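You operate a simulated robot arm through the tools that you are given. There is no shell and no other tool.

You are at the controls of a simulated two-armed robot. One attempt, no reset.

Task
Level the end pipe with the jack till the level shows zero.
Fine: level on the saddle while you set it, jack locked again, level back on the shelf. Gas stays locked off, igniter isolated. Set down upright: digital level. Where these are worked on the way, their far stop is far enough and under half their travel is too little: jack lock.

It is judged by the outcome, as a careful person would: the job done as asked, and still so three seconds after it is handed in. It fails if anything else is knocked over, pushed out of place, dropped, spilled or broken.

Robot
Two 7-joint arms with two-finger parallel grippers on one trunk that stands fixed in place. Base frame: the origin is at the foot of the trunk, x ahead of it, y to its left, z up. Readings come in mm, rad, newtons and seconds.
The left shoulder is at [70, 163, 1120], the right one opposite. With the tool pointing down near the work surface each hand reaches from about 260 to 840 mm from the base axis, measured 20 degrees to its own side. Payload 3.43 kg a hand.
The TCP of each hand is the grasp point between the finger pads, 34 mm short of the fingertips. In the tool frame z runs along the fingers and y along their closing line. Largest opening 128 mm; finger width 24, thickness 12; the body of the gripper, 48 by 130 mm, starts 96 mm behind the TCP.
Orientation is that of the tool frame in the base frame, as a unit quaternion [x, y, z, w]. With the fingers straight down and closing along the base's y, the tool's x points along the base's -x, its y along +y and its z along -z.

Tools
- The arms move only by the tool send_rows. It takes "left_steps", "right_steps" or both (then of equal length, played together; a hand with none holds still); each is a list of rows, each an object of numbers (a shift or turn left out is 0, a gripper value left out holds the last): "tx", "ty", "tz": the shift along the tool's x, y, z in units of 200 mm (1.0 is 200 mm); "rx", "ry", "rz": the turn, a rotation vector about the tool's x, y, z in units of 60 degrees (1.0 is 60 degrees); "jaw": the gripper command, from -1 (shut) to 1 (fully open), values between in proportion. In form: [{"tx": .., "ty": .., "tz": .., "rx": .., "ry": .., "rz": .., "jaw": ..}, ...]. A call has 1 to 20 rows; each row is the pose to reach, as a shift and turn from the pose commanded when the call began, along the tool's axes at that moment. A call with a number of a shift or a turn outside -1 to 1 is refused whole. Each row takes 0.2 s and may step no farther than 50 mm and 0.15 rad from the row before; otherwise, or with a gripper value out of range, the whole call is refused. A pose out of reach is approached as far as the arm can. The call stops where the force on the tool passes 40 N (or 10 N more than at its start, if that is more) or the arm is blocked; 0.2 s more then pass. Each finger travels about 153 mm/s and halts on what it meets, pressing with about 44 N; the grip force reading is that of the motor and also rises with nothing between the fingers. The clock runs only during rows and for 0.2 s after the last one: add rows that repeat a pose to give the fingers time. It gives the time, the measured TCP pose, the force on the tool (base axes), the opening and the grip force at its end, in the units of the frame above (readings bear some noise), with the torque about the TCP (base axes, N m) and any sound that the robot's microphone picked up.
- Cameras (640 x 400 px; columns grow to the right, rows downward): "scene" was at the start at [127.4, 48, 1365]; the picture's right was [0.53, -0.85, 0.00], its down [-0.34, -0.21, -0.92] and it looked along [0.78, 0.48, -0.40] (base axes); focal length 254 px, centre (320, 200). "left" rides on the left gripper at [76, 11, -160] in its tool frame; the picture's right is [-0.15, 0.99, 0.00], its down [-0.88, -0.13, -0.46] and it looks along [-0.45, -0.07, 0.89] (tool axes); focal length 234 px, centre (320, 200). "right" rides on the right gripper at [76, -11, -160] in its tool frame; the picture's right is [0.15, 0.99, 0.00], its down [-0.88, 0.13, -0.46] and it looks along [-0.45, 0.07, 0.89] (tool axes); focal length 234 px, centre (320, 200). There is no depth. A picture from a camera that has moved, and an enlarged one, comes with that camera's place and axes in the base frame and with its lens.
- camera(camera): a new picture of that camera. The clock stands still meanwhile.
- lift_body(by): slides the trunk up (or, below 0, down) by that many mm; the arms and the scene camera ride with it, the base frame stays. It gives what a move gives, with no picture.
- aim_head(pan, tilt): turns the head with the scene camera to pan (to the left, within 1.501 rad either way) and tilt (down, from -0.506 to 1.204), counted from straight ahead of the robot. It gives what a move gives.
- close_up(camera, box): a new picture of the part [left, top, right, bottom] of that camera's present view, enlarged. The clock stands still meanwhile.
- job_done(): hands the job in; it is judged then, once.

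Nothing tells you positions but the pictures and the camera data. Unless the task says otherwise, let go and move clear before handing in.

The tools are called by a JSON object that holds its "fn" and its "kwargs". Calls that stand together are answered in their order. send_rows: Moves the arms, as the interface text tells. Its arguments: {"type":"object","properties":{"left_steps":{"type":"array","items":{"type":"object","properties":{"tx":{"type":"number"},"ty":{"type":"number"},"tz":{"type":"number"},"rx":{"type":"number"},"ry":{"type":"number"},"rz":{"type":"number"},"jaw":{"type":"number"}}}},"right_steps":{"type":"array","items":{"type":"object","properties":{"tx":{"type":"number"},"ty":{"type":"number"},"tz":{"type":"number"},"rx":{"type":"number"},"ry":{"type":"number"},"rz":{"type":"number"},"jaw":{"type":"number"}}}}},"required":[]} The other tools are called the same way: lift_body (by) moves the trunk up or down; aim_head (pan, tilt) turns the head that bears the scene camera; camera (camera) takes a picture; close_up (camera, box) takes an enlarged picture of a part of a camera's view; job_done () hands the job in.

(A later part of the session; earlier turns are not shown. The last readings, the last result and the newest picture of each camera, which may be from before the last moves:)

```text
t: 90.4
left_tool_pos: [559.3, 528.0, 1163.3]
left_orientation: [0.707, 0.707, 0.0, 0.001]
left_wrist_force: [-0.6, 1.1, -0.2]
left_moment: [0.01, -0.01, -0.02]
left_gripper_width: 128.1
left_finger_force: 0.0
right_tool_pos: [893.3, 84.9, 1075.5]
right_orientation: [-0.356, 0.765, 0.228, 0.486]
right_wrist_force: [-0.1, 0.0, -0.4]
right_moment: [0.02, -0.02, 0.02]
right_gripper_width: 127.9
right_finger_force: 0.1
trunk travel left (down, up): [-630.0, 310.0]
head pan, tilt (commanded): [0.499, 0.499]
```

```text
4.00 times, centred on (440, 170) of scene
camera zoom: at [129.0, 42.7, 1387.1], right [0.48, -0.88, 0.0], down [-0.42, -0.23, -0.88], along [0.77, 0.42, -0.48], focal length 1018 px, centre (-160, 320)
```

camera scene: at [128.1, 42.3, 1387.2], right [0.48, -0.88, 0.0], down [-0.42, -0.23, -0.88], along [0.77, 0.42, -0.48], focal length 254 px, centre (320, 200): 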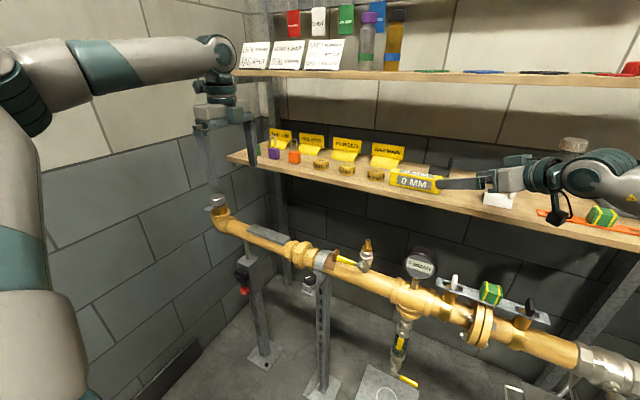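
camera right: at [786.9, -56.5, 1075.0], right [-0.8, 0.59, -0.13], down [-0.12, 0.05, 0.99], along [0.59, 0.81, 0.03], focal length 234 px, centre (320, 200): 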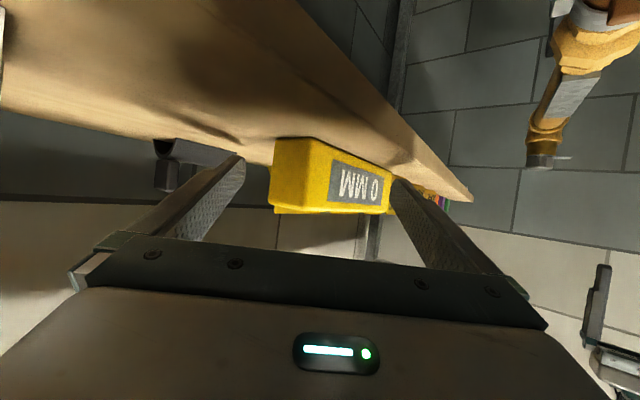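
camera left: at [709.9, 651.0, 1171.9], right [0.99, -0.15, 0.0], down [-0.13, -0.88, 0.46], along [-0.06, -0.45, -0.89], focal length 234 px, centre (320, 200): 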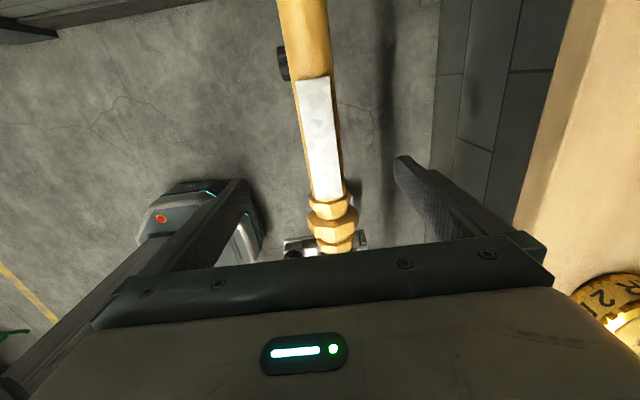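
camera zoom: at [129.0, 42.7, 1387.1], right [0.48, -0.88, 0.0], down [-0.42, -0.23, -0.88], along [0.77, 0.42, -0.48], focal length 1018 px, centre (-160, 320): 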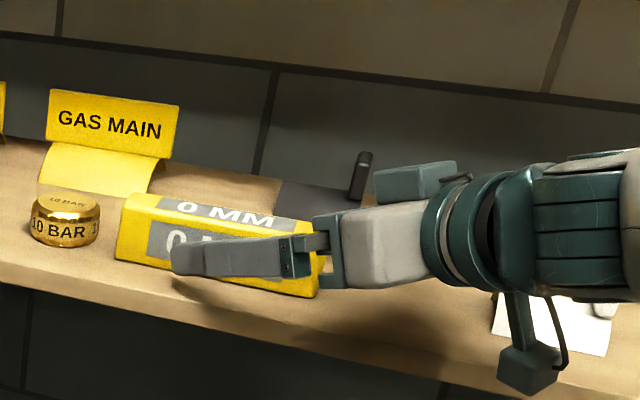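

Fingers straddle the level. I'll close gradually so the level swings into line with the pads.

{"fn": "send_rows", "kwargs": {"right_steps": [{"jaw": 0.7}, {"jaw": 0.5}, {"jaw": 0.35}, {"jaw": 0.2}, {"jaw": 0.1}, {"jaw": 0.0}, {"jaw": 0.0}]}}

{"fn": "camera", "kwargs": {"camera": "right"}}

{"fn": "close_up", "kwargs": {"camera": "scene", "box": [360, 120, 520, 220]}}

```text
t: 92.0
left_tool_pos: [560.5, 527.1, 1163.1]
left_orientation: [0.707, 0.707, -0.001, 0.0]
left_wrist_force: [-0.5, 0.3, 0.6]
left_moment: [0.0, -0.02, 0.02]
left_gripper_width: 128.1
left_finger_force: 0.0
right_tool_pos: [892.2, 84.6, 1075.4]
right_orientation: [-0.356, 0.765, 0.228, 0.486]
right_wrist_force: [-0.7, -0.8, -0.7]
right_moment: [-0.02, 0.02, -0.01]
right_gripper_width: 63.9
right_finger_force: 0.1
trunk travel left (down, up): [-630.0, 310.0]
head pan, tilt (commanded): [0.499, 0.499]
```

```text
taken
camera right: at [786.8, -56.5, 1075.1], right [-0.8, 0.59, -0.13], down [-0.12, 0.05, 0.99], along [0.59, 0.81, 0.03], focal length 234 px, centre (320, 200)
```

right: 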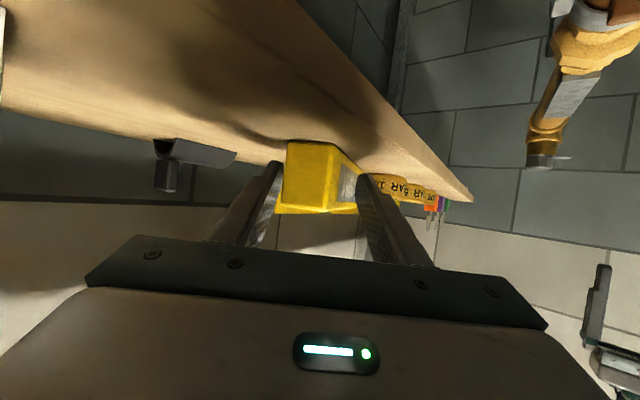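

```text
4.00 times, centred on (440, 170) of scene
camera zoom: at [129.0, 42.7, 1387.1], right [0.48, -0.88, 0.0], down [-0.42, -0.23, -0.88], along [0.77, 0.42, -0.48], focal length 1018 px, centre (-160, 320)
```

zoom: 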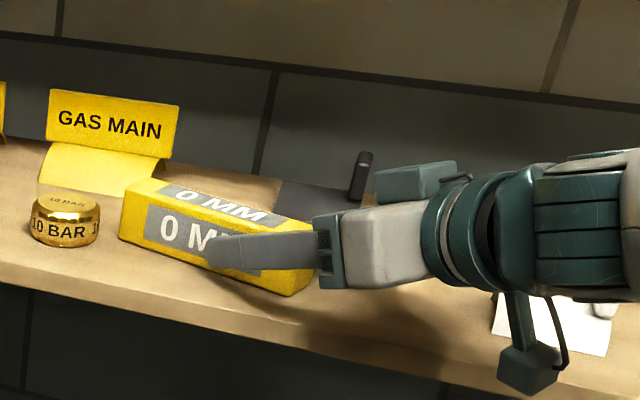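

The level is turning nicely into line with the fingers. Continue closing to a full grip.

{"fn": "send_rows", "kwargs": {"right_steps": [{"jaw": -0.1}, {"jaw": -0.2}, {"jaw": -0.3}, {"jaw": -0.4}, {"jaw": -0.5}, {"jaw": -0.6}, {"jaw": -0.8}, {"jaw": -1.0}, {"jaw": -1.0}, {"jaw": -1.0}]}}

{"fn": "camera", "kwargs": {"camera": "right"}}

{"fn": "close_up", "kwargs": {"camera": "scene", "box": [360, 120, 520, 220]}}

```text
t: 94.2
left_tool_pos: [560.7, 527.0, 1163.2]
left_orientation: [0.707, 0.707, 0.0, 0.001]
left_wrist_force: [0.3, 0.0, 0.2]
left_moment: [0.02, 0.0, 0.02]
left_gripper_width: 128.2
left_finger_force: 0.0
right_tool_pos: [892.6, 84.9, 1076.2]
right_orientation: [-0.356, 0.765, 0.227, 0.486]
right_wrist_force: [-0.3, 0.3, 0.8]
right_moment: [-0.09, -0.06, -0.02]
right_gripper_width: 35.5
right_finger_force: 44.1
trunk travel left (down, up): [-630.0, 310.0]
head pan, tilt (commanded): [0.499, 0.499]
```

```text
taken
camera right: at [786.8, -56.6, 1075.2], right [-0.8, 0.59, -0.13], down [-0.12, 0.05, 0.99], along [0.59, 0.81, 0.03], focal length 234 px, centre (320, 200)
```

right: 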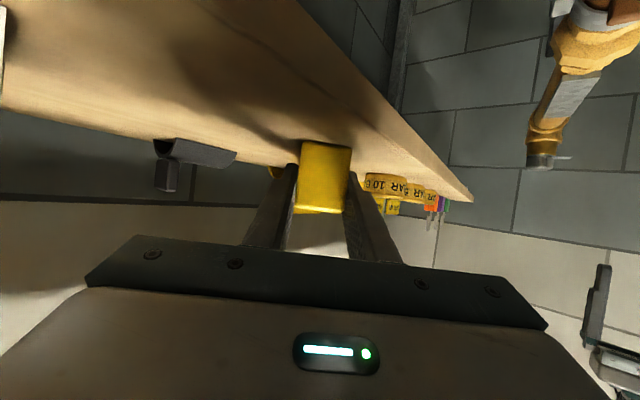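

```text
4.00 times, centred on (440, 170) of scene
camera zoom: at [128.9, 42.6, 1387.1], right [0.48, -0.88, 0.0], down [-0.42, -0.23, -0.88], along [0.77, 0.42, -0.48], focal length 1018 px, centre (-160, 320)
```

zoom: 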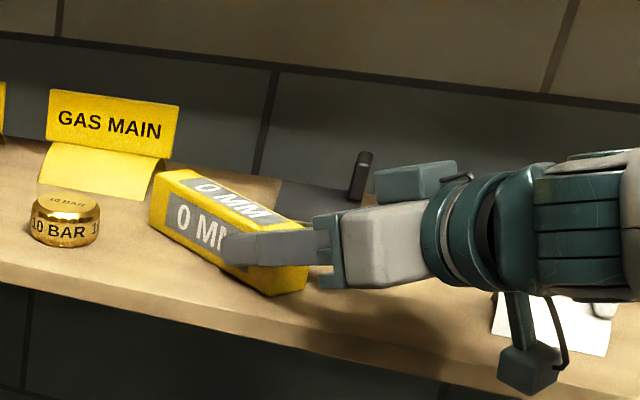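

Gripped at 35.5 mm with 44 N. Lifting straight up 60 mm.

{"fn": "send_rows", "kwargs": {"right_steps": [{"tx": -0.068, "tz": -0.032}, {"tx": -0.136, "tz": -0.0635}, {"tx": -0.204, "tz": -0.095}, {"tx": -0.272, "tz": -0.127}, {"tx": -0.272, "tz": -0.127}]}}

{"fn": "camera", "kwargs": {"camera": "right"}}

{"fn": "close_up", "kwargs": {"camera": "scene", "box": [360, 100, 520, 200]}}

```text
t: 95.4
left_tool_pos: [560.1, 527.3, 1162.6]
left_orientation: [0.707, 0.707, 0.001, 0.0]
left_wrist_force: [0.2, -0.3, 0.3]
left_moment: [-0.02, -0.01, -0.02]
left_gripper_width: 127.9
left_finger_force: 0.0
right_tool_pos: [894.6, 85.8, 1134.7]
right_orientation: [-0.356, 0.765, 0.227, 0.486]
right_wrist_force: [0.7, 0.5, -2.1]
right_moment: [-0.06, 0.08, -0.02]
right_gripper_width: 35.2
right_finger_force: 44.4
trunk travel left (down, up): [-630.0, 310.0]
head pan, tilt (commanded): [0.499, 0.499]
```

```text
taken
camera right: at [788.1, -56.7, 1134.4], right [-0.8, 0.59, -0.13], down [-0.12, 0.05, 0.99], along [0.59, 0.81, 0.03], focal length 234 px, centre (320, 200)
```

right: 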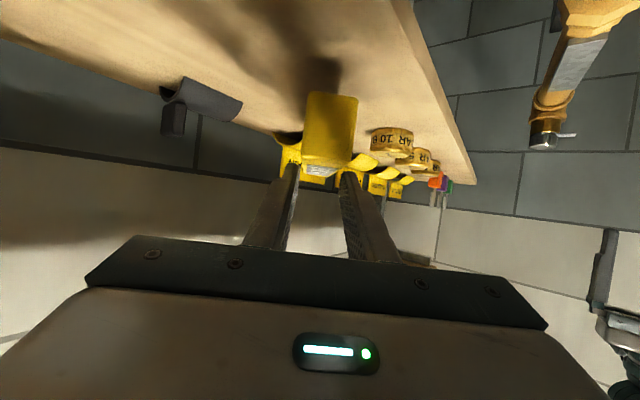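

```text
4.00 times, centred on (440, 150) of scene
camera zoom: at [129.7, 42.7, 1387.0], right [0.48, -0.88, 0.0], down [-0.42, -0.23, -0.88], along [0.77, 0.42, -0.48], focal length 1018 px, centre (-160, 400)
```

zoom: 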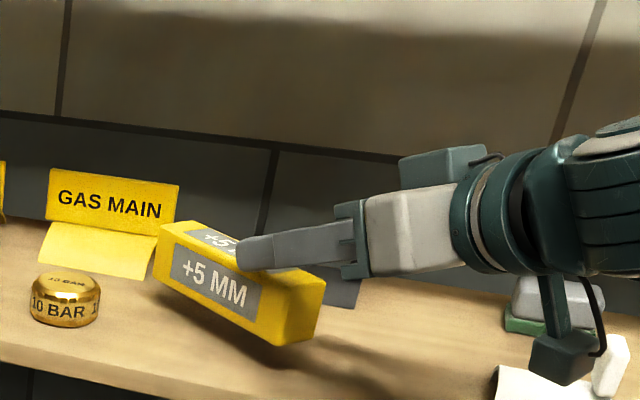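

The level seems to have sagged relative to the fingers; I'll look closely before going further.

{"fn": "close_up", "kwargs": {"camera": "right", "box": [240, 70, 400, 170]}}

{"fn": "close_up", "kwargs": {"camera": "scene", "box": [390, 140, 470, 190]}}

{"fn": "close_up", "kwargs": {"camera": "left", "box": [320, 0, 640, 200]}}

```text
4.00 times, centred on (320, 120) of right
camera zoom: at [788.1, -56.7, 1134.4], right [-0.8, 0.59, -0.13], down [-0.12, 0.05, 0.99], along [0.59, 0.81, 0.03], focal length 937 px, centre (320, 520)
```

zoom: 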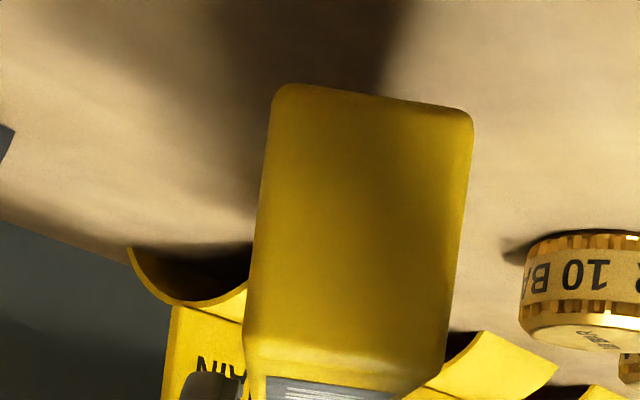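

```text
8.00 times, centred on (430, 165) of scene
camera zoom: at [129.7, 42.7, 1387.0], right [0.48, -0.88, 0.0], down [-0.42, -0.23, -0.88], along [0.77, 0.42, -0.48], focal length 2035 px, centre (-560, 480)
```

zoom: 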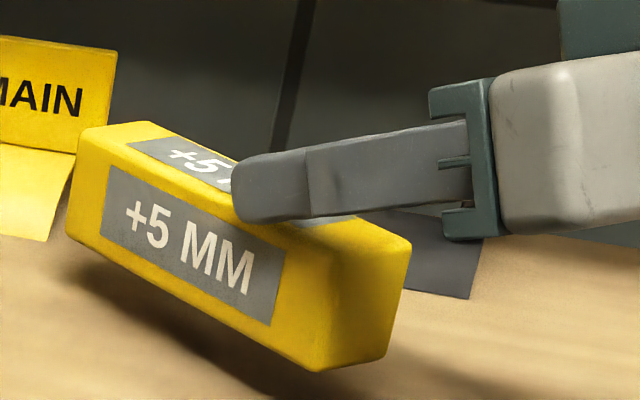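

```text
2.00 times, centred on (480, 100) of left
camera zoom: at [572.6, 602.3, 1322.9], right [0.99, -0.15, 0.0], down [-0.13, -0.88, 0.46], along [-0.07, -0.45, -0.89], focal length 468 px, centre (0, 400)
```

zoom: 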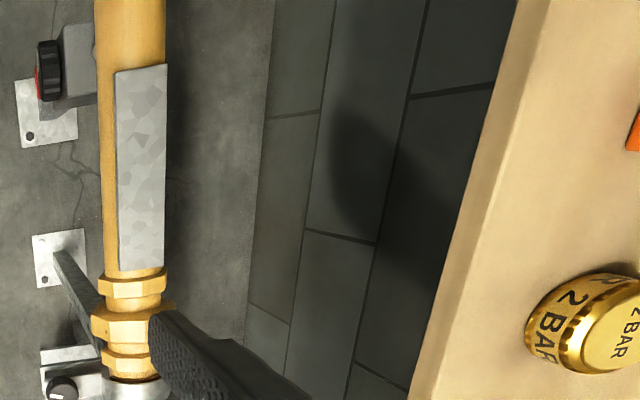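

The level has slipped and hangs only by its top edge at the fingertips. I'll lower it gently back onto the shelf (about 23 mm) before regrasping.

{"fn": "send_rows", "kwargs": {"right_steps": [{"tx": 0.035, "tz": 0.0165}, {"tx": 0.07, "tz": 0.033}, {"tx": 0.104, "tz": 0.0487}, {"tx": 0.104, "tz": 0.0487}]}}

{"fn": "camera", "kwargs": {"camera": "right"}}

{"fn": "close_up", "kwargs": {"camera": "scene", "box": [380, 130, 480, 193]}}

```text
t: 96.4
left_tool_pos: [560.0, 527.3, 1162.6]
left_orientation: [0.707, 0.707, 0.001, 0.002]
left_wrist_force: [-0.4, 0.5, 0.3]
left_moment: [-0.04, -0.03, -0.02]
left_gripper_width: 127.8
left_finger_force: 0.0
right_tool_pos: [892.0, 85.6, 1112.9]
right_orientation: [-0.356, 0.765, 0.228, 0.486]
right_wrist_force: [1.0, 0.4, -1.7]
right_moment: [-0.09, 0.05, -0.03]
right_gripper_width: 35.2
right_finger_force: 44.5
trunk travel left (down, up): [-630.0, 310.0]
head pan, tilt (commanded): [0.499, 0.499]
```

```text
taken
camera right: at [786.9, -56.1, 1111.8], right [-0.8, 0.59, -0.13], down [-0.12, 0.05, 0.99], along [0.59, 0.81, 0.03], focal length 234 px, centre (320, 200)
```

right: 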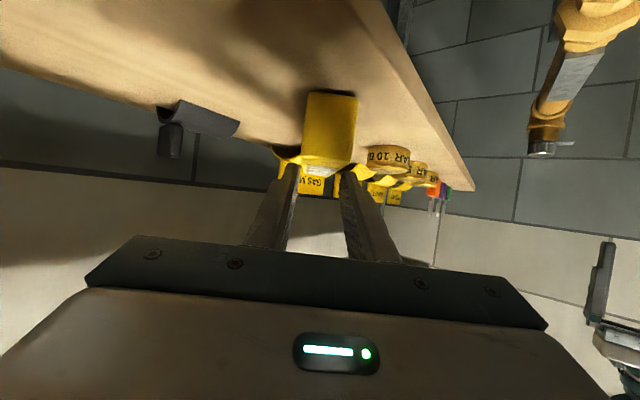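

```text
6.35 times, centred on (430, 162) of scene
camera zoom: at [129.2, 42.8, 1387.1], right [0.48, -0.88, 0.0], down [-0.42, -0.23, -0.88], along [0.77, 0.42, -0.48], focal length 1615 px, centre (-378, 444)
```

zoom: 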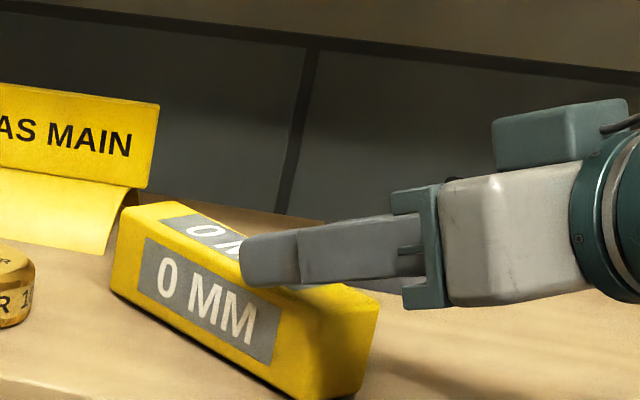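

It's back on the shelf reading 0 MM. I'll open slightly, go down and about 20 mm further along the level, and regrip with fuller contact.

{"fn": "send_rows", "kwargs": {"right_steps": [{"jaw": -0.2}, {"jaw": -0.2}, {"tx": 0.03, "tz": 0.04, "jaw": -0.2}, {"tx": 0.06, "tz": 0.08, "jaw": -0.2}, {"tx": 0.09, "tz": 0.12, "jaw": -0.2}, {"tx": 0.125, "tz": 0.169, "jaw": -0.2}, {"tx": 0.125, "tz": 0.169, "jaw": -0.2}]}}

{"fn": "camera", "kwargs": {"camera": "right"}}

{"fn": "close_up", "kwargs": {"camera": "scene", "box": [380, 130, 480, 193]}}

```text
t: 98.0
left_tool_pos: [559.6, 526.8, 1164.6]
left_orientation: [0.707, 0.708, 0.001, 0.0]
left_wrist_force: [0.6, 0.5, 0.1]
left_moment: [-0.01, -0.05, 0.0]
left_gripper_width: 127.9
left_finger_force: 0.0
right_tool_pos: [907.4, 100.2, 1075.2]
right_orientation: [-0.356, 0.765, 0.226, 0.486]
right_wrist_force: [0.4, -0.7, 0.4]
right_moment: [0.0, -0.02, 0.0]
right_gripper_width: 51.2
right_finger_force: 0.0
trunk travel left (down, up): [-630.0, 310.0]
head pan, tilt (commanded): [0.499, 0.499]
```

```text
taken
camera right: at [800.6, -40.6, 1074.1], right [-0.8, 0.59, -0.13], down [-0.12, 0.05, 0.99], along [0.59, 0.81, 0.03], focal length 234 px, centre (320, 200)
```

right: 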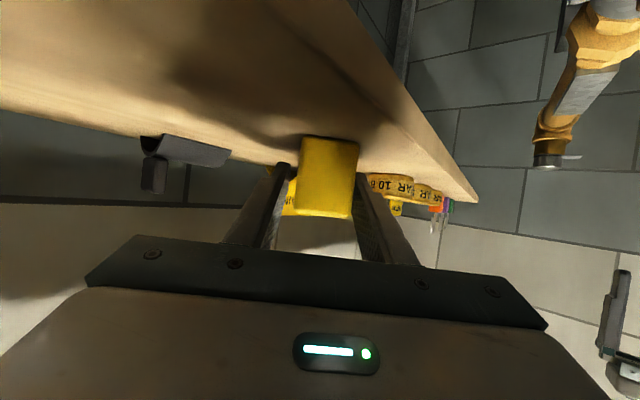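

```text
6.35 times, centred on (430, 162) of scene
camera zoom: at [128.5, 42.5, 1387.2], right [0.48, -0.88, 0.0], down [-0.42, -0.23, -0.88], along [0.77, 0.42, -0.48], focal length 1615 px, centre (-378, 444)
```

zoom: 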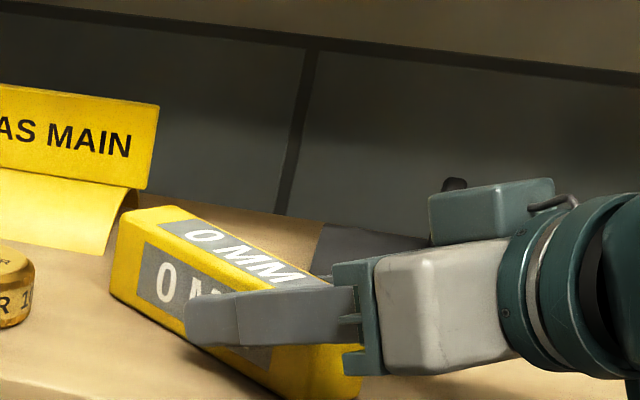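

Well centred now. Closing firmly, then lifting only 12 mm to test the hold.

{"fn": "send_rows", "kwargs": {"right_steps": [{"jaw": -0.35}, {"jaw": -0.45}, {"jaw": -0.6}, {"jaw": -1.0}, {"jaw": -1.0}, {"jaw": -1.0}, {"jaw": -1.0}]}}

{"fn": "send_rows", "kwargs": {"right_steps": [{"tx": -0.018, "tz": -0.0085}, {"tx": -0.036, "tz": -0.017}, {"tx": -0.054, "tz": -0.0254}, {"tx": -0.054, "tz": -0.0254}]}}

{"fn": "camera", "kwargs": {"camera": "right"}}

{"fn": "close_up", "kwargs": {"camera": "scene", "box": [380, 130, 480, 193]}}

```text
t: 99.6
left_tool_pos: [560.3, 527.4, 1162.0]
left_orientation: [0.707, 0.707, 0.0, 0.001]
left_wrist_force: [0.1, 0.1, 0.0]
left_moment: [0.0, 0.03, 0.02]
left_gripper_width: 128.0
left_finger_force: 0.1
right_tool_pos: [907.2, 102.2, 1074.7]
right_orientation: [-0.357, 0.765, 0.228, 0.486]
right_wrist_force: [0.3, 0.7, 0.5]
right_moment: [0.05, -0.06, 0.07]
right_gripper_width: 35.3
right_finger_force: 44.4
trunk travel left (down, up): [-630.0, 310.0]
head pan, tilt (commanded): [0.499, 0.499]
```

```text
t: 100.6
left_tool_pos: [560.0, 527.5, 1162.3]
left_orientation: [0.707, 0.708, 0.0, 0.001]
left_wrist_force: [-0.8, 0.5, -0.3]
left_moment: [0.01, -0.03, 0.01]
left_gripper_width: 128.0
left_finger_force: 0.0
right_tool_pos: [906.2, 100.7, 1086.7]
right_orientation: [-0.356, 0.765, 0.227, 0.486]
right_wrist_force: [0.4, 0.2, -1.4]
right_moment: [-0.06, 0.03, 0.01]
right_gripper_width: 35.5
right_finger_force: 44.2
trunk travel left (down, up): [-630.0, 310.0]
head pan, tilt (commanded): [0.499, 0.499]
```

```text
taken
camera right: at [800.5, -40.9, 1086.0], right [-0.8, 0.59, -0.13], down [-0.12, 0.05, 0.99], along [0.59, 0.81, 0.03], focal length 234 px, centre (320, 200)
```

right: 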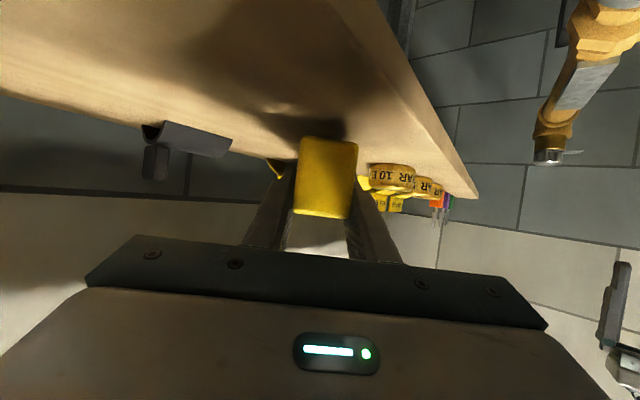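

```text
6.35 times, centred on (430, 162) of scene
camera zoom: at [129.4, 42.7, 1387.0], right [0.48, -0.88, 0.0], down [-0.42, -0.23, -0.88], along [0.77, 0.42, -0.48], focal length 1615 px, centre (-378, 444)
```

zoom: 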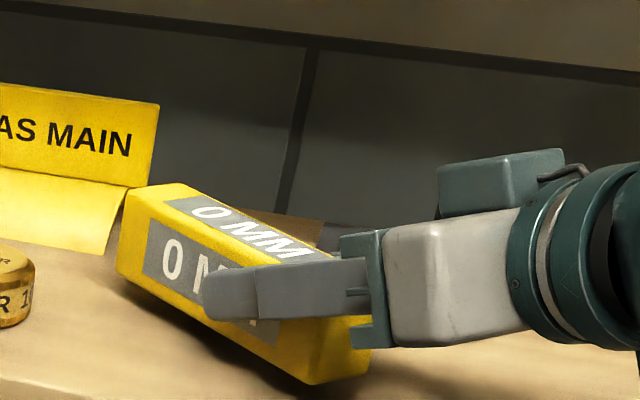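

Holding firm this time, reading 0 MM with no slip. Lifting another 60 mm slowly.

{"fn": "send_rows", "kwargs": {"right_steps": [{"tx": -0.045, "tz": -0.021}, {"tx": -0.09, "tz": -0.042}, {"tx": -0.136, "tz": -0.063}, {"tx": -0.18, "tz": -0.084}, {"tx": -0.226, "tz": -0.105}, {"tx": -0.272, "tz": -0.127}, {"tx": -0.272, "tz": -0.127}]}}

{"fn": "camera", "kwargs": {"camera": "right"}}

{"fn": "close_up", "kwargs": {"camera": "scene", "box": [380, 110, 480, 173]}}

```text
t: 102.2
left_tool_pos: [560.2, 527.4, 1162.4]
left_orientation: [0.707, 0.708, -0.002, 0.0]
left_wrist_force: [1.2, 0.3, 0.1]
left_moment: [-0.03, 0.02, 0.01]
left_gripper_width: 128.0
left_finger_force: 0.1
right_tool_pos: [906.8, 101.8, 1146.1]
right_orientation: [-0.356, 0.765, 0.227, 0.486]
right_wrist_force: [0.1, 0.5, -2.2]
right_moment: [-0.03, 0.0, 0.0]
right_gripper_width: 35.7
right_finger_force: 44.3
trunk travel left (down, up): [-630.0, 310.0]
head pan, tilt (commanded): [0.499, 0.499]
```

```text
taken
camera right: at [800.4, -39.9, 1145.8], right [-0.8, 0.59, -0.13], down [-0.12, 0.05, 0.99], along [0.59, 0.81, 0.03], focal length 234 px, centre (320, 200)
```

right: 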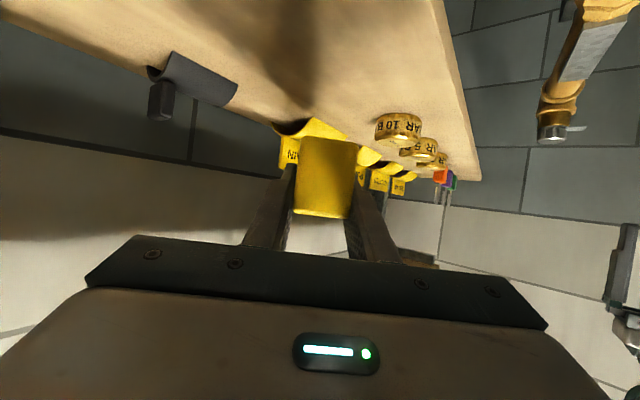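

```text
6.35 times, centred on (430, 142) of scene
camera zoom: at [129.5, 42.6, 1387.0], right [0.48, -0.88, 0.0], down [-0.42, -0.23, -0.88], along [0.77, 0.42, -0.48], focal length 1615 px, centre (-378, 571)
```

zoom: 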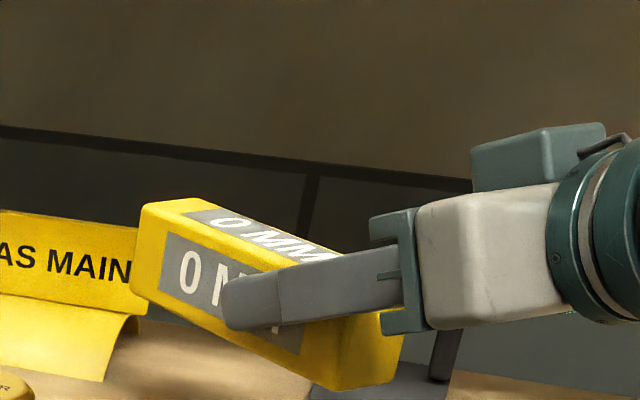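

The level is held solidly. I'll carry it back clear of the shelf toward the handover area in front of the robot.

{"fn": "send_rows", "kwargs": {"right_steps": [{"tx": 0.023, "ty": 0.092, "tz": -0.098}, {"tx": 0.045, "ty": 0.183, "tz": -0.196}, {"tx": 0.068, "ty": 0.275, "tz": -0.294}, {"tx": 0.091, "ty": 0.366, "tz": -0.392}, {"tx": 0.113, "ty": 0.458, "tz": -0.49}, {"tx": 0.136, "ty": 0.549, "tz": -0.588}, {"tx": 0.136, "ty": 0.549, "tz": -0.588}]}}

{"fn": "send_rows", "kwargs": {"right_steps": [{"tx": 0.034, "ty": 0.096, "tz": -0.073}, {"tx": 0.068, "ty": 0.192, "tz": -0.146}, {"tx": 0.102, "ty": 0.288, "tz": -0.219}, {"tx": 0.136, "ty": 0.384, "tz": -0.292}, {"tx": 0.17, "ty": 0.48, "tz": -0.365}, {"tx": 0.204, "ty": 0.575, "tz": -0.437}, {"tx": 0.204, "ty": 0.575, "tz": -0.437}]}}

{"fn": "camera", "kwargs": {"camera": "right"}}

{"fn": "camera", "kwargs": {"camera": "scene"}}

```text
t: 103.8
left_tool_pos: [561.8, 527.6, 1162.1]
left_orientation: [0.707, 0.707, -0.001, 0.001]
left_wrist_force: [-0.1, 0.3, -1.1]
left_moment: [0.0, 0.0, 0.0]
left_gripper_width: 128.2
left_finger_force: 0.1
right_tool_pos: [747.5, 81.6, 1171.5]
right_orientation: [-0.356, 0.765, 0.227, 0.486]
right_wrist_force: [0.1, 0.4, -1.9]
right_moment: [-0.02, 0.05, 0.02]
right_gripper_width: 35.7
right_finger_force: 43.9
trunk travel left (down, up): [-630.0, 310.0]
head pan, tilt (commanded): [0.499, 0.499]
```

```text
t: 105.4
left_tool_pos: [560.9, 526.9, 1162.9]
left_orientation: [0.707, 0.707, 0.0, 0.001]
left_wrist_force: [0.3, 0.7, 0.7]
left_moment: [0.0, 0.01, -0.02]
left_gripper_width: 128.1
left_finger_force: 0.0
right_tool_pos: [595.3, 79.9, 1172.4]
right_orientation: [-0.357, 0.765, 0.227, 0.486]
right_wrist_force: [-0.2, -0.6, -1.0]
right_moment: [-0.1, 0.02, 0.01]
right_gripper_width: 35.6
right_finger_force: 44.1
trunk travel left (down, up): [-630.0, 310.0]
head pan, tilt (commanded): [0.499, 0.499]
```

```text
taken
camera right: at [489.8, -62.3, 1173.0], right [-0.8, 0.59, -0.13], down [-0.12, 0.05, 0.99], along [0.59, 0.81, 0.03], focal length 234 px, centre (320, 200)
```

right: 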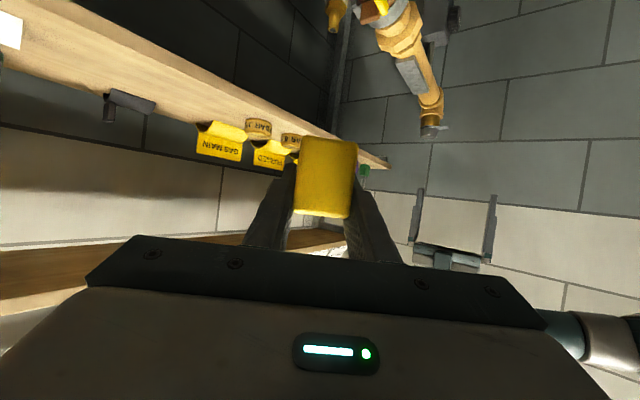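

```text
taken
camera scene: at [129.4, 42.9, 1387.0], right [0.48, -0.88, 0.0], down [-0.42, -0.23, -0.88], along [0.77, 0.42, -0.48], focal length 254 px, centre (320, 200)
```

scene: 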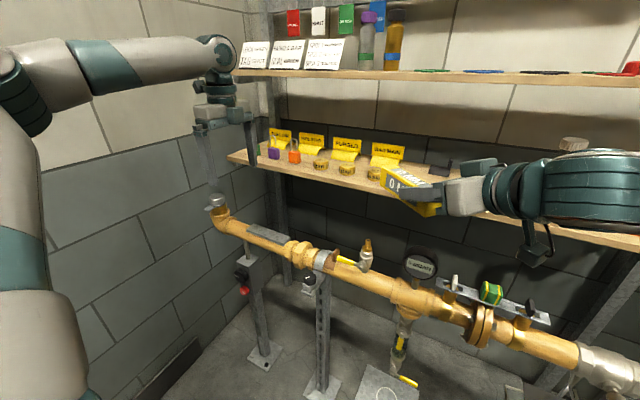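

Now I'll yaw the held level 40° so it lies along y, then carry it left to the handover point.

{"fn": "send_rows", "kwargs": {"right_steps": [{"rx": -0.1, "rz": -0.0467}, {"rx": -0.2, "rz": -0.0933}, {"rx": -0.3, "rz": -0.14}, {"rx": -0.4, "rz": -0.1865}, {"rx": -0.5, "rz": -0.2331}, {"rx": -0.6042, "rz": -0.2817}, {"rx": -0.6042, "rz": -0.2817}]}}

{"fn": "send_rows", "kwargs": {"right_steps": [{"tx": -0.075, "ty": 0.0125, "tz": 0.16}, {"tx": -0.15, "ty": 0.025, "tz": 0.32}, {"tx": -0.225, "ty": 0.0375, "tz": 0.48}, {"tx": -0.3, "ty": 0.05, "tz": 0.64}, {"tx": -0.375, "ty": 0.0625, "tz": 0.8}, {"tx": -0.448, "ty": 0.075, "tz": 0.95}, {"tx": -0.448, "ty": 0.075, "tz": 0.95}, {"tx": -0.448, "ty": 0.075, "tz": 0.95}]}}

{"fn": "camera", "kwargs": {"camera": "scene"}}

{"fn": "camera", "kwargs": {"camera": "right"}}

{"fn": "camera", "kwargs": {"camera": "left"}}

```text
t: 107.0
left_tool_pos: [560.2, 526.8, 1163.7]
left_orientation: [0.707, 0.707, 0.001, 0.001]
left_wrist_force: [-0.4, -0.3, -0.5]
left_moment: [-0.02, 0.01, 0.0]
left_gripper_width: 127.8
left_finger_force: 0.0
right_tool_pos: [595.9, 80.2, 1173.3]
right_orientation: [-0.502, 0.678, 0.321, 0.431]
right_wrist_force: [-0.9, -0.6, -1.0]
right_moment: [-0.09, 0.01, 0.0]
right_gripper_width: 35.3
right_finger_force: 44.4
right hand out of reach, approached as far as the arm can: row 4, 5, 6, 7
trunk travel left (down, up): [-630.0, 310.0]
head pan, tilt (commanded): [0.499, 0.499]
```

```text
t: 108.8
left_tool_pos: [560.4, 526.1, 1163.6]
left_orientation: [0.707, 0.707, 0.0, 0.001]
left_wrist_force: [-0.1, 0.1, 0.5]
left_moment: [0.0, -0.03, 0.02]
left_gripper_width: 128.1
left_finger_force: 0.1
right_tool_pos: [644.0, 289.0, 1174.3]
right_orientation: [-0.501, 0.679, 0.32, 0.431]
right_wrist_force: [-0.3, 1.5, -1.4]
right_moment: [-0.1, 0.02, 0.01]
right_gripper_width: 35.8
right_finger_force: 44.2
trunk travel left (down, up): [-630.0, 310.0]
head pan, tilt (commanded): [0.499, 0.499]
```

```text
taken
camera scene: at [129.1, 43.1, 1387.1], right [0.48, -0.88, 0.0], down [-0.42, -0.23, -0.88], along [0.77, 0.42, -0.48], focal length 254 px, centre (320, 200)
```

scene: 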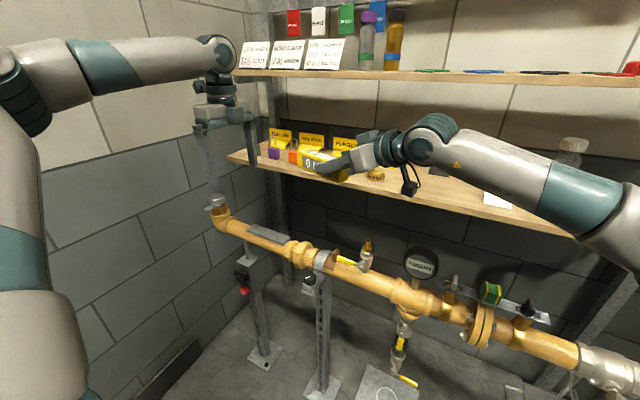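

```text
taken
camera right: at [601.8, 117.0, 1172.9], right [-0.96, 0.23, -0.13], down [-0.13, 0.0, 0.99], along [0.23, 0.97, 0.03], focal length 234 px, centre (320, 200)
```

right: 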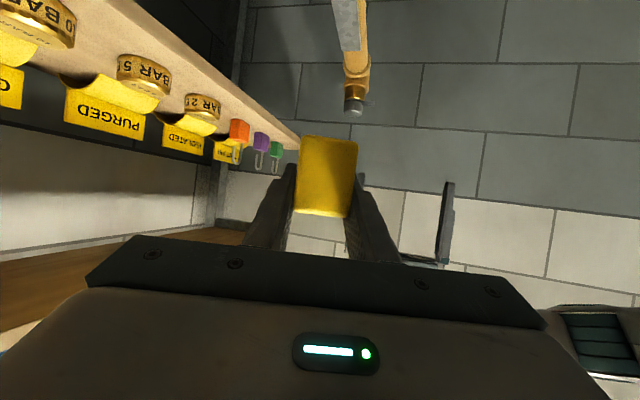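

```text
taken
camera left: at [572.1, 602.6, 1323.0], right [0.99, -0.15, 0.0], down [-0.13, -0.88, 0.46], along [-0.07, -0.45, -0.89], focal length 234 px, centre (320, 200)
```

left: 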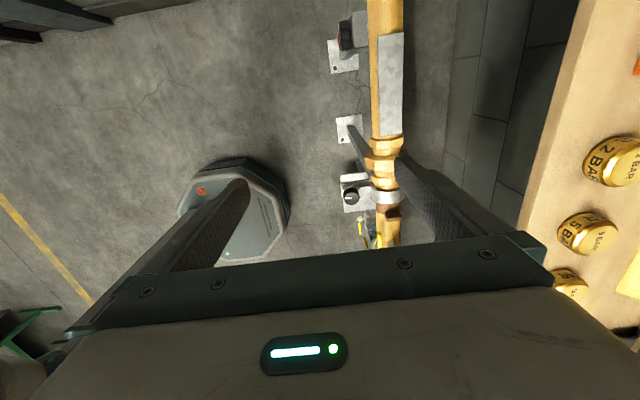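

The yaw stopped at 73° because of a joint limit. At this new location I'll try the remaining 17°.

{"fn": "send_rows", "kwargs": {"right_steps": [{"rx": -0.085, "rz": -0.039}, {"rx": -0.17, "rz": -0.079}, {"rx": -0.254, "rz": -0.118}, {"rx": -0.254, "rz": -0.118}, {"rx": -0.254, "rz": -0.118}]}}

```text
t: 110.0
left_tool_pos: [560.2, 526.8, 1162.5]
left_orientation: [0.708, 0.707, -0.001, 0.001]
left_wrist_force: [0.9, -0.7, 0.6]
left_moment: [0.04, 0.0, -0.02]
left_gripper_width: 128.1
left_finger_force: 0.1
right_tool_pos: [643.8, 288.4, 1173.9]
right_orientation: [-0.502, 0.678, 0.321, 0.431]
right_wrist_force: [0.3, 0.4, -2.0]
right_moment: [-0.04, 0.02, -0.01]
right_gripper_width: 35.7
right_finger_force: 44.5
right hand out of reach, approached as far as the arm can: row 1, 2, 3, 4, 5
trunk travel left (down, up): [-630.0, 310.0]
head pan, tilt (commanded): [0.499, 0.499]
```

The right wrist can't yaw further, so the left hand will match the level's 73° heading instead. Raise the left hand, rotate it 16.8° more, and bring it over the level.

{"fn": "send_rows", "kwargs": {"left_steps": [{"tz": -0.15, "rz": 0.1}, {"tz": -0.3, "rz": 0.2}, {"tz": -0.45, "rz": 0.28}, {"tz": -0.52, "rz": 0.28}, {"tz": -0.52, "rz": 0.28}]}}

```text
t: 111.2
left_tool_pos: [561.4, 527.0, 1264.9]
left_orientation: [0.803, 0.596, 0.0, 0.001]
left_wrist_force: [0.4, 0.1, -0.7]
left_moment: [-0.02, 0.01, -0.03]
left_gripper_width: 128.0
left_finger_force: 0.1
right_tool_pos: [643.8, 288.8, 1172.2]
right_orientation: [-0.503, 0.678, 0.321, 0.429]
right_wrist_force: [-0.4, -0.6, -1.6]
right_moment: [-0.09, 0.0, -0.02]
right_gripper_width: 35.7
right_finger_force: 44.0
trunk travel left (down, up): [-630.0, 310.0]
head pan, tilt (commanded): [0.499, 0.499]
```

{"fn": "send_rows", "kwargs": {"left_steps": [{"tx": -0.12, "ty": 0.1235}, {"tx": -0.24, "ty": 0.247}, {"tx": -0.36, "ty": 0.3705}, {"tx": -0.48, "ty": 0.494}, {"tx": -0.6, "ty": 0.6175}, {"tx": -0.721, "ty": 0.741}, {"tx": -0.721, "ty": 0.741}]}}

{"fn": "camera", "kwargs": {"camera": "left"}}

{"fn": "camera", "kwargs": {"camera": "scene"}}

```text
t: 112.8
left_tool_pos: [658.2, 342.2, 1264.9]
left_orientation: [0.803, 0.596, 0.0, 0.003]
left_wrist_force: [0.8, 0.6, -0.5]
left_moment: [-0.02, -0.04, 0.02]
left_gripper_width: 128.1
left_finger_force: 0.0
right_tool_pos: [642.0, 287.8, 1174.7]
right_orientation: [-0.503, 0.678, 0.32, 0.431]
right_wrist_force: [-0.5, 0.7, -2.1]
right_moment: [-0.1, 0.03, -0.03]
right_gripper_width: 35.5
right_finger_force: 43.9
trunk travel left (down, up): [-630.0, 310.0]
head pan, tilt (commanded): [0.499, 0.499]
```

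```text
taken
camera left: at [692.3, 411.6, 1425.3], right [0.91, -0.43, 0.0], down [-0.38, -0.8, 0.46], along [-0.19, -0.41, -0.89], focal length 234 px, centre (320, 200)
```

left: 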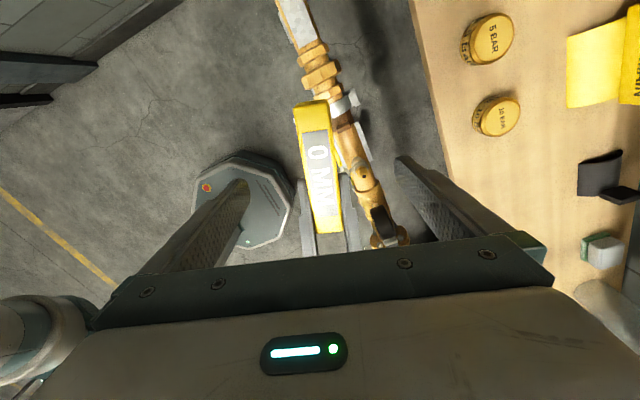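

```text
taken
camera scene: at [128.1, 43.3, 1387.2], right [0.48, -0.88, 0.0], down [-0.42, -0.23, -0.88], along [0.77, 0.42, -0.48], focal length 254 px, centre (320, 200)
```

scene: 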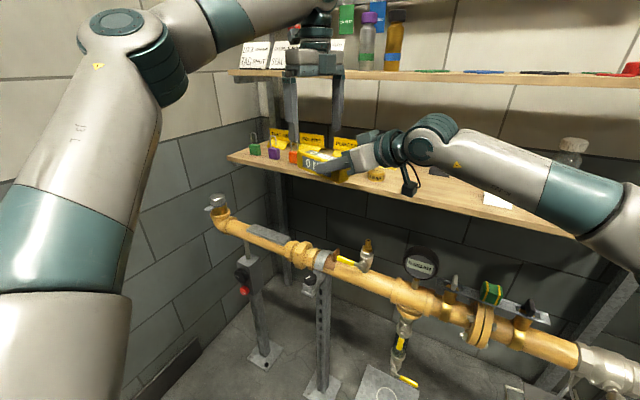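

The level sits centred under the left hand and aligned with it. I'll shift 6 mm away from the right fingers and descend to grip height.

{"fn": "send_rows", "kwargs": {"left_steps": [{"tx": 0.03, "ty": -0.012, "tz": 0.08}, {"tx": 0.03, "ty": -0.012, "tz": 0.17}, {"tx": 0.03, "ty": -0.012, "tz": 0.26}, {"tx": 0.03, "ty": -0.012, "tz": 0.35}, {"tx": 0.03, "ty": -0.012, "tz": 0.42}, {"tx": 0.03, "ty": -0.012, "tz": 0.42}, {"tx": 0.03, "ty": -0.012, "tz": 0.42}]}}

{"fn": "camera", "kwargs": {"camera": "left"}}

{"fn": "close_up", "kwargs": {"camera": "scene", "box": [230, 80, 430, 205]}}

{"fn": "camera", "kwargs": {"camera": "right"}}

```text
t: 114.4
left_tool_pos: [657.7, 351.1, 1181.1]
left_orientation: [0.803, 0.596, 0.001, 0.0]
left_wrist_force: [-0.4, 0.3, -0.3]
left_moment: [0.0, -0.03, -0.02]
left_gripper_width: 127.7
left_finger_force: 0.1
right_tool_pos: [642.8, 287.6, 1174.5]
right_orientation: [-0.503, 0.678, 0.321, 0.43]
right_wrist_force: [-0.6, -0.6, -2.0]
right_moment: [-0.08, 0.02, -0.01]
right_gripper_width: 35.7
right_finger_force: 44.3
trunk travel left (down, up): [-630.0, 310.0]
head pan, tilt (commanded): [0.499, 0.499]
```

```text
taken
camera left: at [691.3, 419.5, 1341.0], right [0.9, -0.43, 0.0], down [-0.38, -0.8, 0.46], along [-0.19, -0.41, -0.89], focal length 234 px, centre (320, 200)
```

left: 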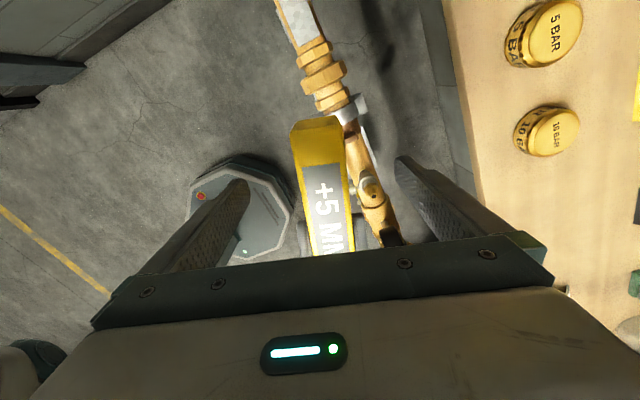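

```text
3.20 times, centred on (330, 142) of scene
camera zoom: at [129.2, 42.8, 1387.1], right [0.48, -0.88, 0.0], down [-0.42, -0.23, -0.88], along [0.77, 0.42, -0.48], focal length 814 px, centre (288, 384)
```

zoom: 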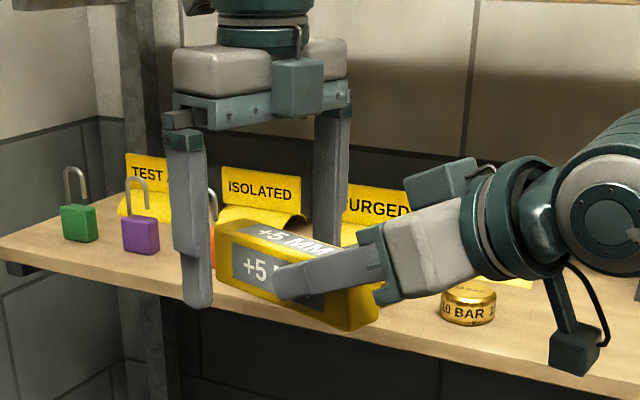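

```text
taken
camera right: at [601.8, 116.7, 1173.0], right [-0.96, 0.23, -0.13], down [-0.13, 0.0, 0.99], along [0.23, 0.97, 0.03], focal length 234 px, centre (320, 200)
```

right: 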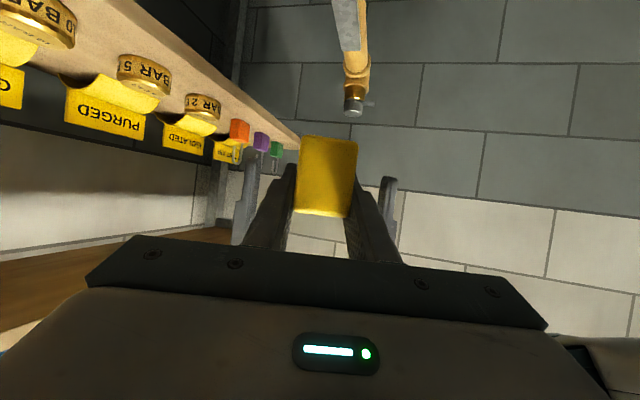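

{"fn": "send_rows", "kwargs": {"left_steps": [{"jaw": 0.5}, {"jaw": 0.1}, {"jaw": -0.1}, {"jaw": -0.25}, {"jaw": -0.25}]}}

{"fn": "camera", "kwargs": {"camera": "left"}}

{"fn": "camera", "kwargs": {"camera": "right"}}

```text
t: 115.6
left_tool_pos: [658.5, 350.2, 1180.1]
left_orientation: [0.803, 0.596, -0.001, 0.001]
left_wrist_force: [-0.2, 0.5, 0.1]
left_moment: [0.0, 0.02, 0.01]
left_gripper_width: 48.0
left_finger_force: 0.0
right_tool_pos: [642.8, 288.6, 1174.1]
right_orientation: [-0.503, 0.678, 0.321, 0.43]
right_wrist_force: [0.0, 0.0, -1.6]
right_moment: [-0.1, 0.03, 0.05]
right_gripper_width: 35.6
right_finger_force: 44.3
trunk travel left (down, up): [-630.0, 310.0]
head pan, tilt (commanded): [0.499, 0.499]
```

```text
taken
camera left: at [691.3, 419.5, 1341.1], right [0.9, -0.43, 0.0], down [-0.38, -0.8, 0.46], along [-0.19, -0.41, -0.89], focal length 234 px, centre (320, 200)
```

left: 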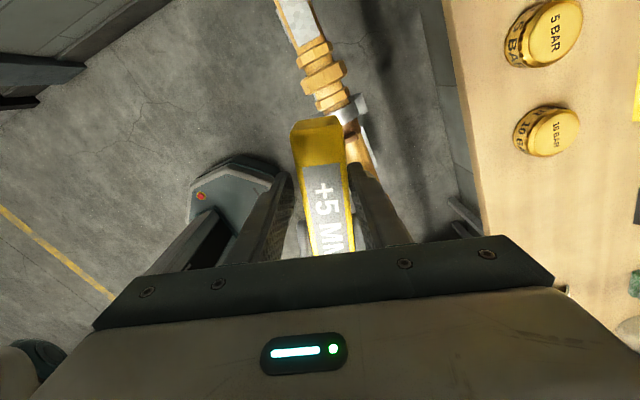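

```text
taken
camera right: at [601.8, 116.6, 1173.0], right [-0.96, 0.23, -0.13], down [-0.13, 0.0, 0.99], along [0.23, 0.97, 0.03], focal length 234 px, centre (320, 200)
```

right: 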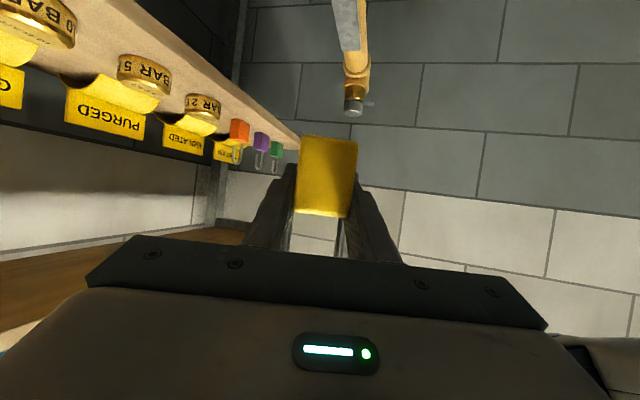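

Fingers are centred on the level. Closing the left gripper fully.

{"fn": "send_rows", "kwargs": {"left_steps": [{"jaw": -0.35}, {"jaw": -0.42}, {"jaw": -0.5}, {"jaw": -0.7}, {"jaw": -1.0}, {"jaw": -1.0}, {"jaw": -1.0}]}}

```text
t: 117.2
left_tool_pos: [658.6, 350.6, 1179.4]
left_orientation: [0.803, 0.596, 0.0, 0.002]
left_wrist_force: [32.7, 2.6, 0.3]
left_moment: [0.34, -0.14, 0.77]
left_gripper_width: 35.1
left_finger_force: 44.0
right_tool_pos: [641.5, 288.4, 1174.4]
right_orientation: [-0.504, 0.677, 0.322, 0.429]
right_wrist_force: [-32.1, -3.1, -0.9]
right_moment: [-0.3, -0.1, 1.12]
right_gripper_width: 35.4
right_finger_force: 43.9
trunk travel left (down, up): [-630.0, 310.0]
head pan, tilt (commanded): [0.499, 0.499]
```

Both hands hold it, with about 32 N of side load between them. I'll nudge the left hand in +x to relieve it before releasing.

{"fn": "send_rows", "kwargs": {"left_steps": [{"tx": 0.0015, "ty": 0.005}, {"tx": 0.0015, "ty": 0.005}]}}

```text
t: 117.8
left_tool_pos: [659.2, 349.9, 1182.3]
left_orientation: [0.803, 0.596, 0.001, 0.001]
left_wrist_force: [29.7, 0.1, -0.4]
left_moment: [0.54, -0.32, 0.61]
left_gripper_width: 35.6
left_finger_force: 43.6
right_tool_pos: [641.2, 289.5, 1174.8]
right_orientation: [-0.503, 0.677, 0.322, 0.431]
right_wrist_force: [-30.0, 0.0, 0.0]
right_moment: [-0.47, 0.13, 1.27]
right_gripper_width: 35.5
right_finger_force: 44.3
trunk travel left (down, up): [-630.0, 310.0]
head pan, tilt (commanded): [0.499, 0.499]
```

{"fn": "send_rows", "kwargs": {"left_steps": [{"tx": 0.003, "ty": 0.01}, {"tx": 0.006, "ty": 0.02}, {"tx": 0.006, "ty": 0.02}]}}

```text
t: 118.6
left_tool_pos: [662.8, 349.2, 1180.8]
left_orientation: [0.803, 0.596, -0.001, 0.002]
left_wrist_force: [5.9, -9.0, -1.7]
left_moment: [0.08, -0.34, -0.14]
left_gripper_width: 35.1
left_finger_force: 44.3
right_tool_pos: [644.6, 288.1, 1174.3]
right_orientation: [-0.501, 0.678, 0.32, 0.431]
right_wrist_force: [-7.0, 9.9, 1.8]
right_moment: [-0.04, 0.28, 0.66]
right_gripper_width: 35.8
right_finger_force: 44.4
trunk travel left (down, up): [-630.0, 310.0]
head pan, tilt (commanded): [0.499, 0.499]
```

Side load is now small. Releasing the right gripper and checking that the left holds alone.

{"fn": "send_rows", "kwargs": {"right_steps": [{"jaw": -0.35}, {"jaw": -0.2}, {"jaw": 0.0}, {"jaw": 0.0}]}}

{"fn": "camera", "kwargs": {"camera": "right"}}

{"fn": "close_up", "kwargs": {"camera": "scene", "box": [230, 80, 430, 205]}}

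```text
t: 119.6
left_tool_pos: [663.2, 350.4, 1182.8]
left_orientation: [0.803, 0.596, 0.0, 0.001]
left_wrist_force: [-0.3, -0.7, 0.4]
left_moment: [0.02, 0.01, 0.0]
left_gripper_width: 35.4
left_finger_force: 43.8
right_tool_pos: [642.9, 287.9, 1174.0]
right_orientation: [-0.502, 0.678, 0.321, 0.43]
right_wrist_force: [0.0, 0.1, 0.6]
right_moment: [0.01, 0.01, 0.03]
right_gripper_width: 64.2
right_finger_force: 0.0
trunk travel left (down, up): [-630.0, 310.0]
head pan, tilt (commanded): [0.499, 0.499]
```

```text
taken
camera right: at [601.9, 116.5, 1173.0], right [-0.96, 0.23, -0.13], down [-0.13, 0.0, 0.99], along [0.23, 0.97, 0.03], focal length 234 px, centre (320, 200)
```

right: 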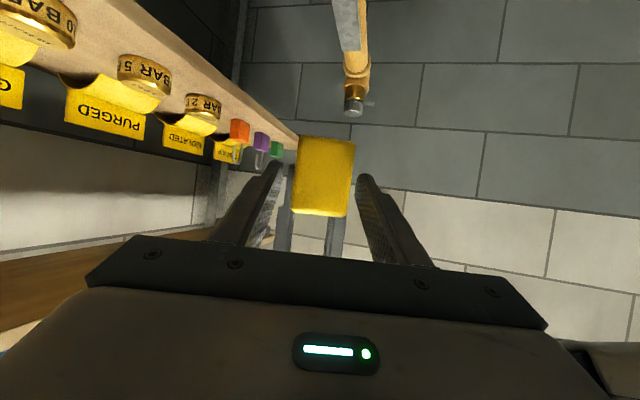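

```text
3.20 times, centred on (330, 142) of scene
camera zoom: at [129.2, 42.8, 1387.1], right [0.48, -0.88, 0.0], down [-0.42, -0.23, -0.88], along [0.77, 0.42, -0.48], focal length 814 px, centre (288, 384)
```

zoom: 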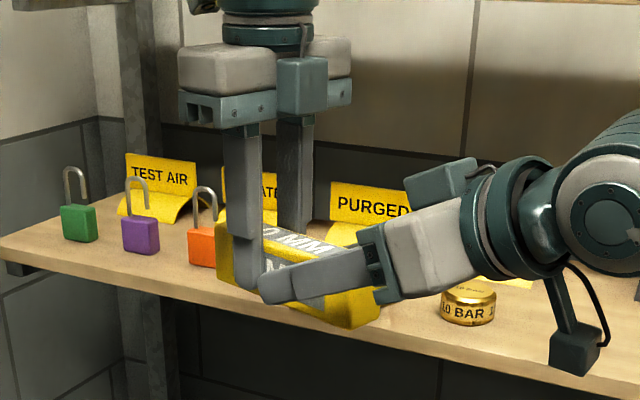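

The left holds it alone. Backing the right hand straight out and parking it to the right.

{"fn": "send_rows", "kwargs": {"right_steps": [{"tz": -0.2}, {"tz": -0.4}, {"tz": -0.6}, {"tz": -0.8}, {"tz": -0.8}]}}

{"fn": "close_up", "kwargs": {"camera": "scene", "box": [230, 80, 430, 205]}}

{"fn": "camera", "kwargs": {"camera": "left"}}

```text
t: 120.8
left_tool_pos: [664.4, 351.7, 1181.3]
left_orientation: [0.803, 0.596, 0.0, 0.001]
left_wrist_force: [0.7, 0.2, -0.4]
left_moment: [0.0, 0.02, -0.03]
left_gripper_width: 35.5
left_finger_force: 44.5
right_tool_pos: [601.1, 148.6, 1240.4]
right_orientation: [-0.503, 0.678, 0.32, 0.43]
right_wrist_force: [0.4, -0.9, 0.1]
right_moment: [-0.06, 0.02, -0.02]
right_gripper_width: 64.1
right_finger_force: 0.0
trunk travel left (down, up): [-630.0, 310.0]
head pan, tilt (commanded): [0.499, 0.499]
```

```text
3.20 times, centred on (330, 142) of scene
camera zoom: at [129.7, 43.9, 1387.0], right [0.48, -0.88, 0.0], down [-0.42, -0.23, -0.88], along [0.77, 0.42, -0.48], focal length 814 px, centre (288, 384)
```

zoom: 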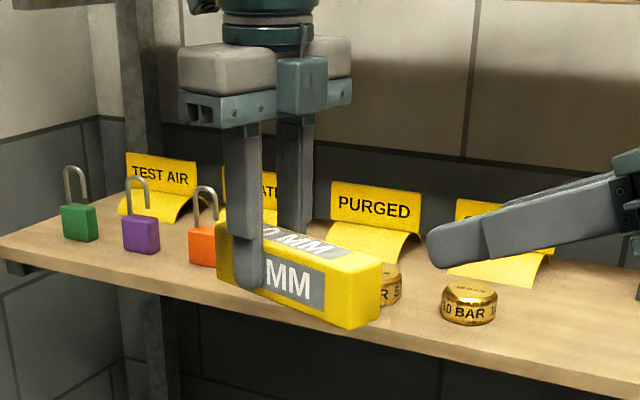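

```text
taken
camera left: at [697.2, 419.9, 1340.9], right [0.9, -0.43, 0.0], down [-0.38, -0.8, 0.46], along [-0.19, -0.41, -0.89], focal length 234 px, centre (320, 200)
```

left: 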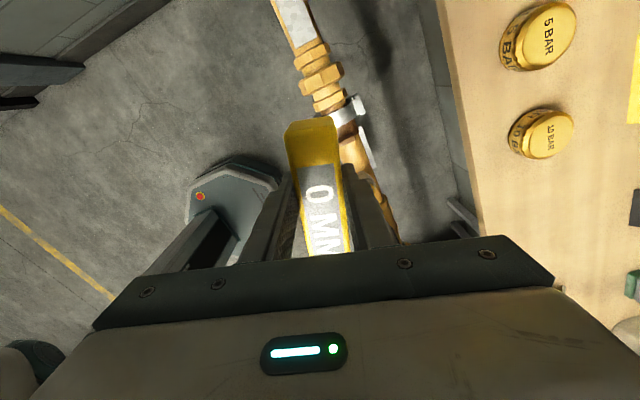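

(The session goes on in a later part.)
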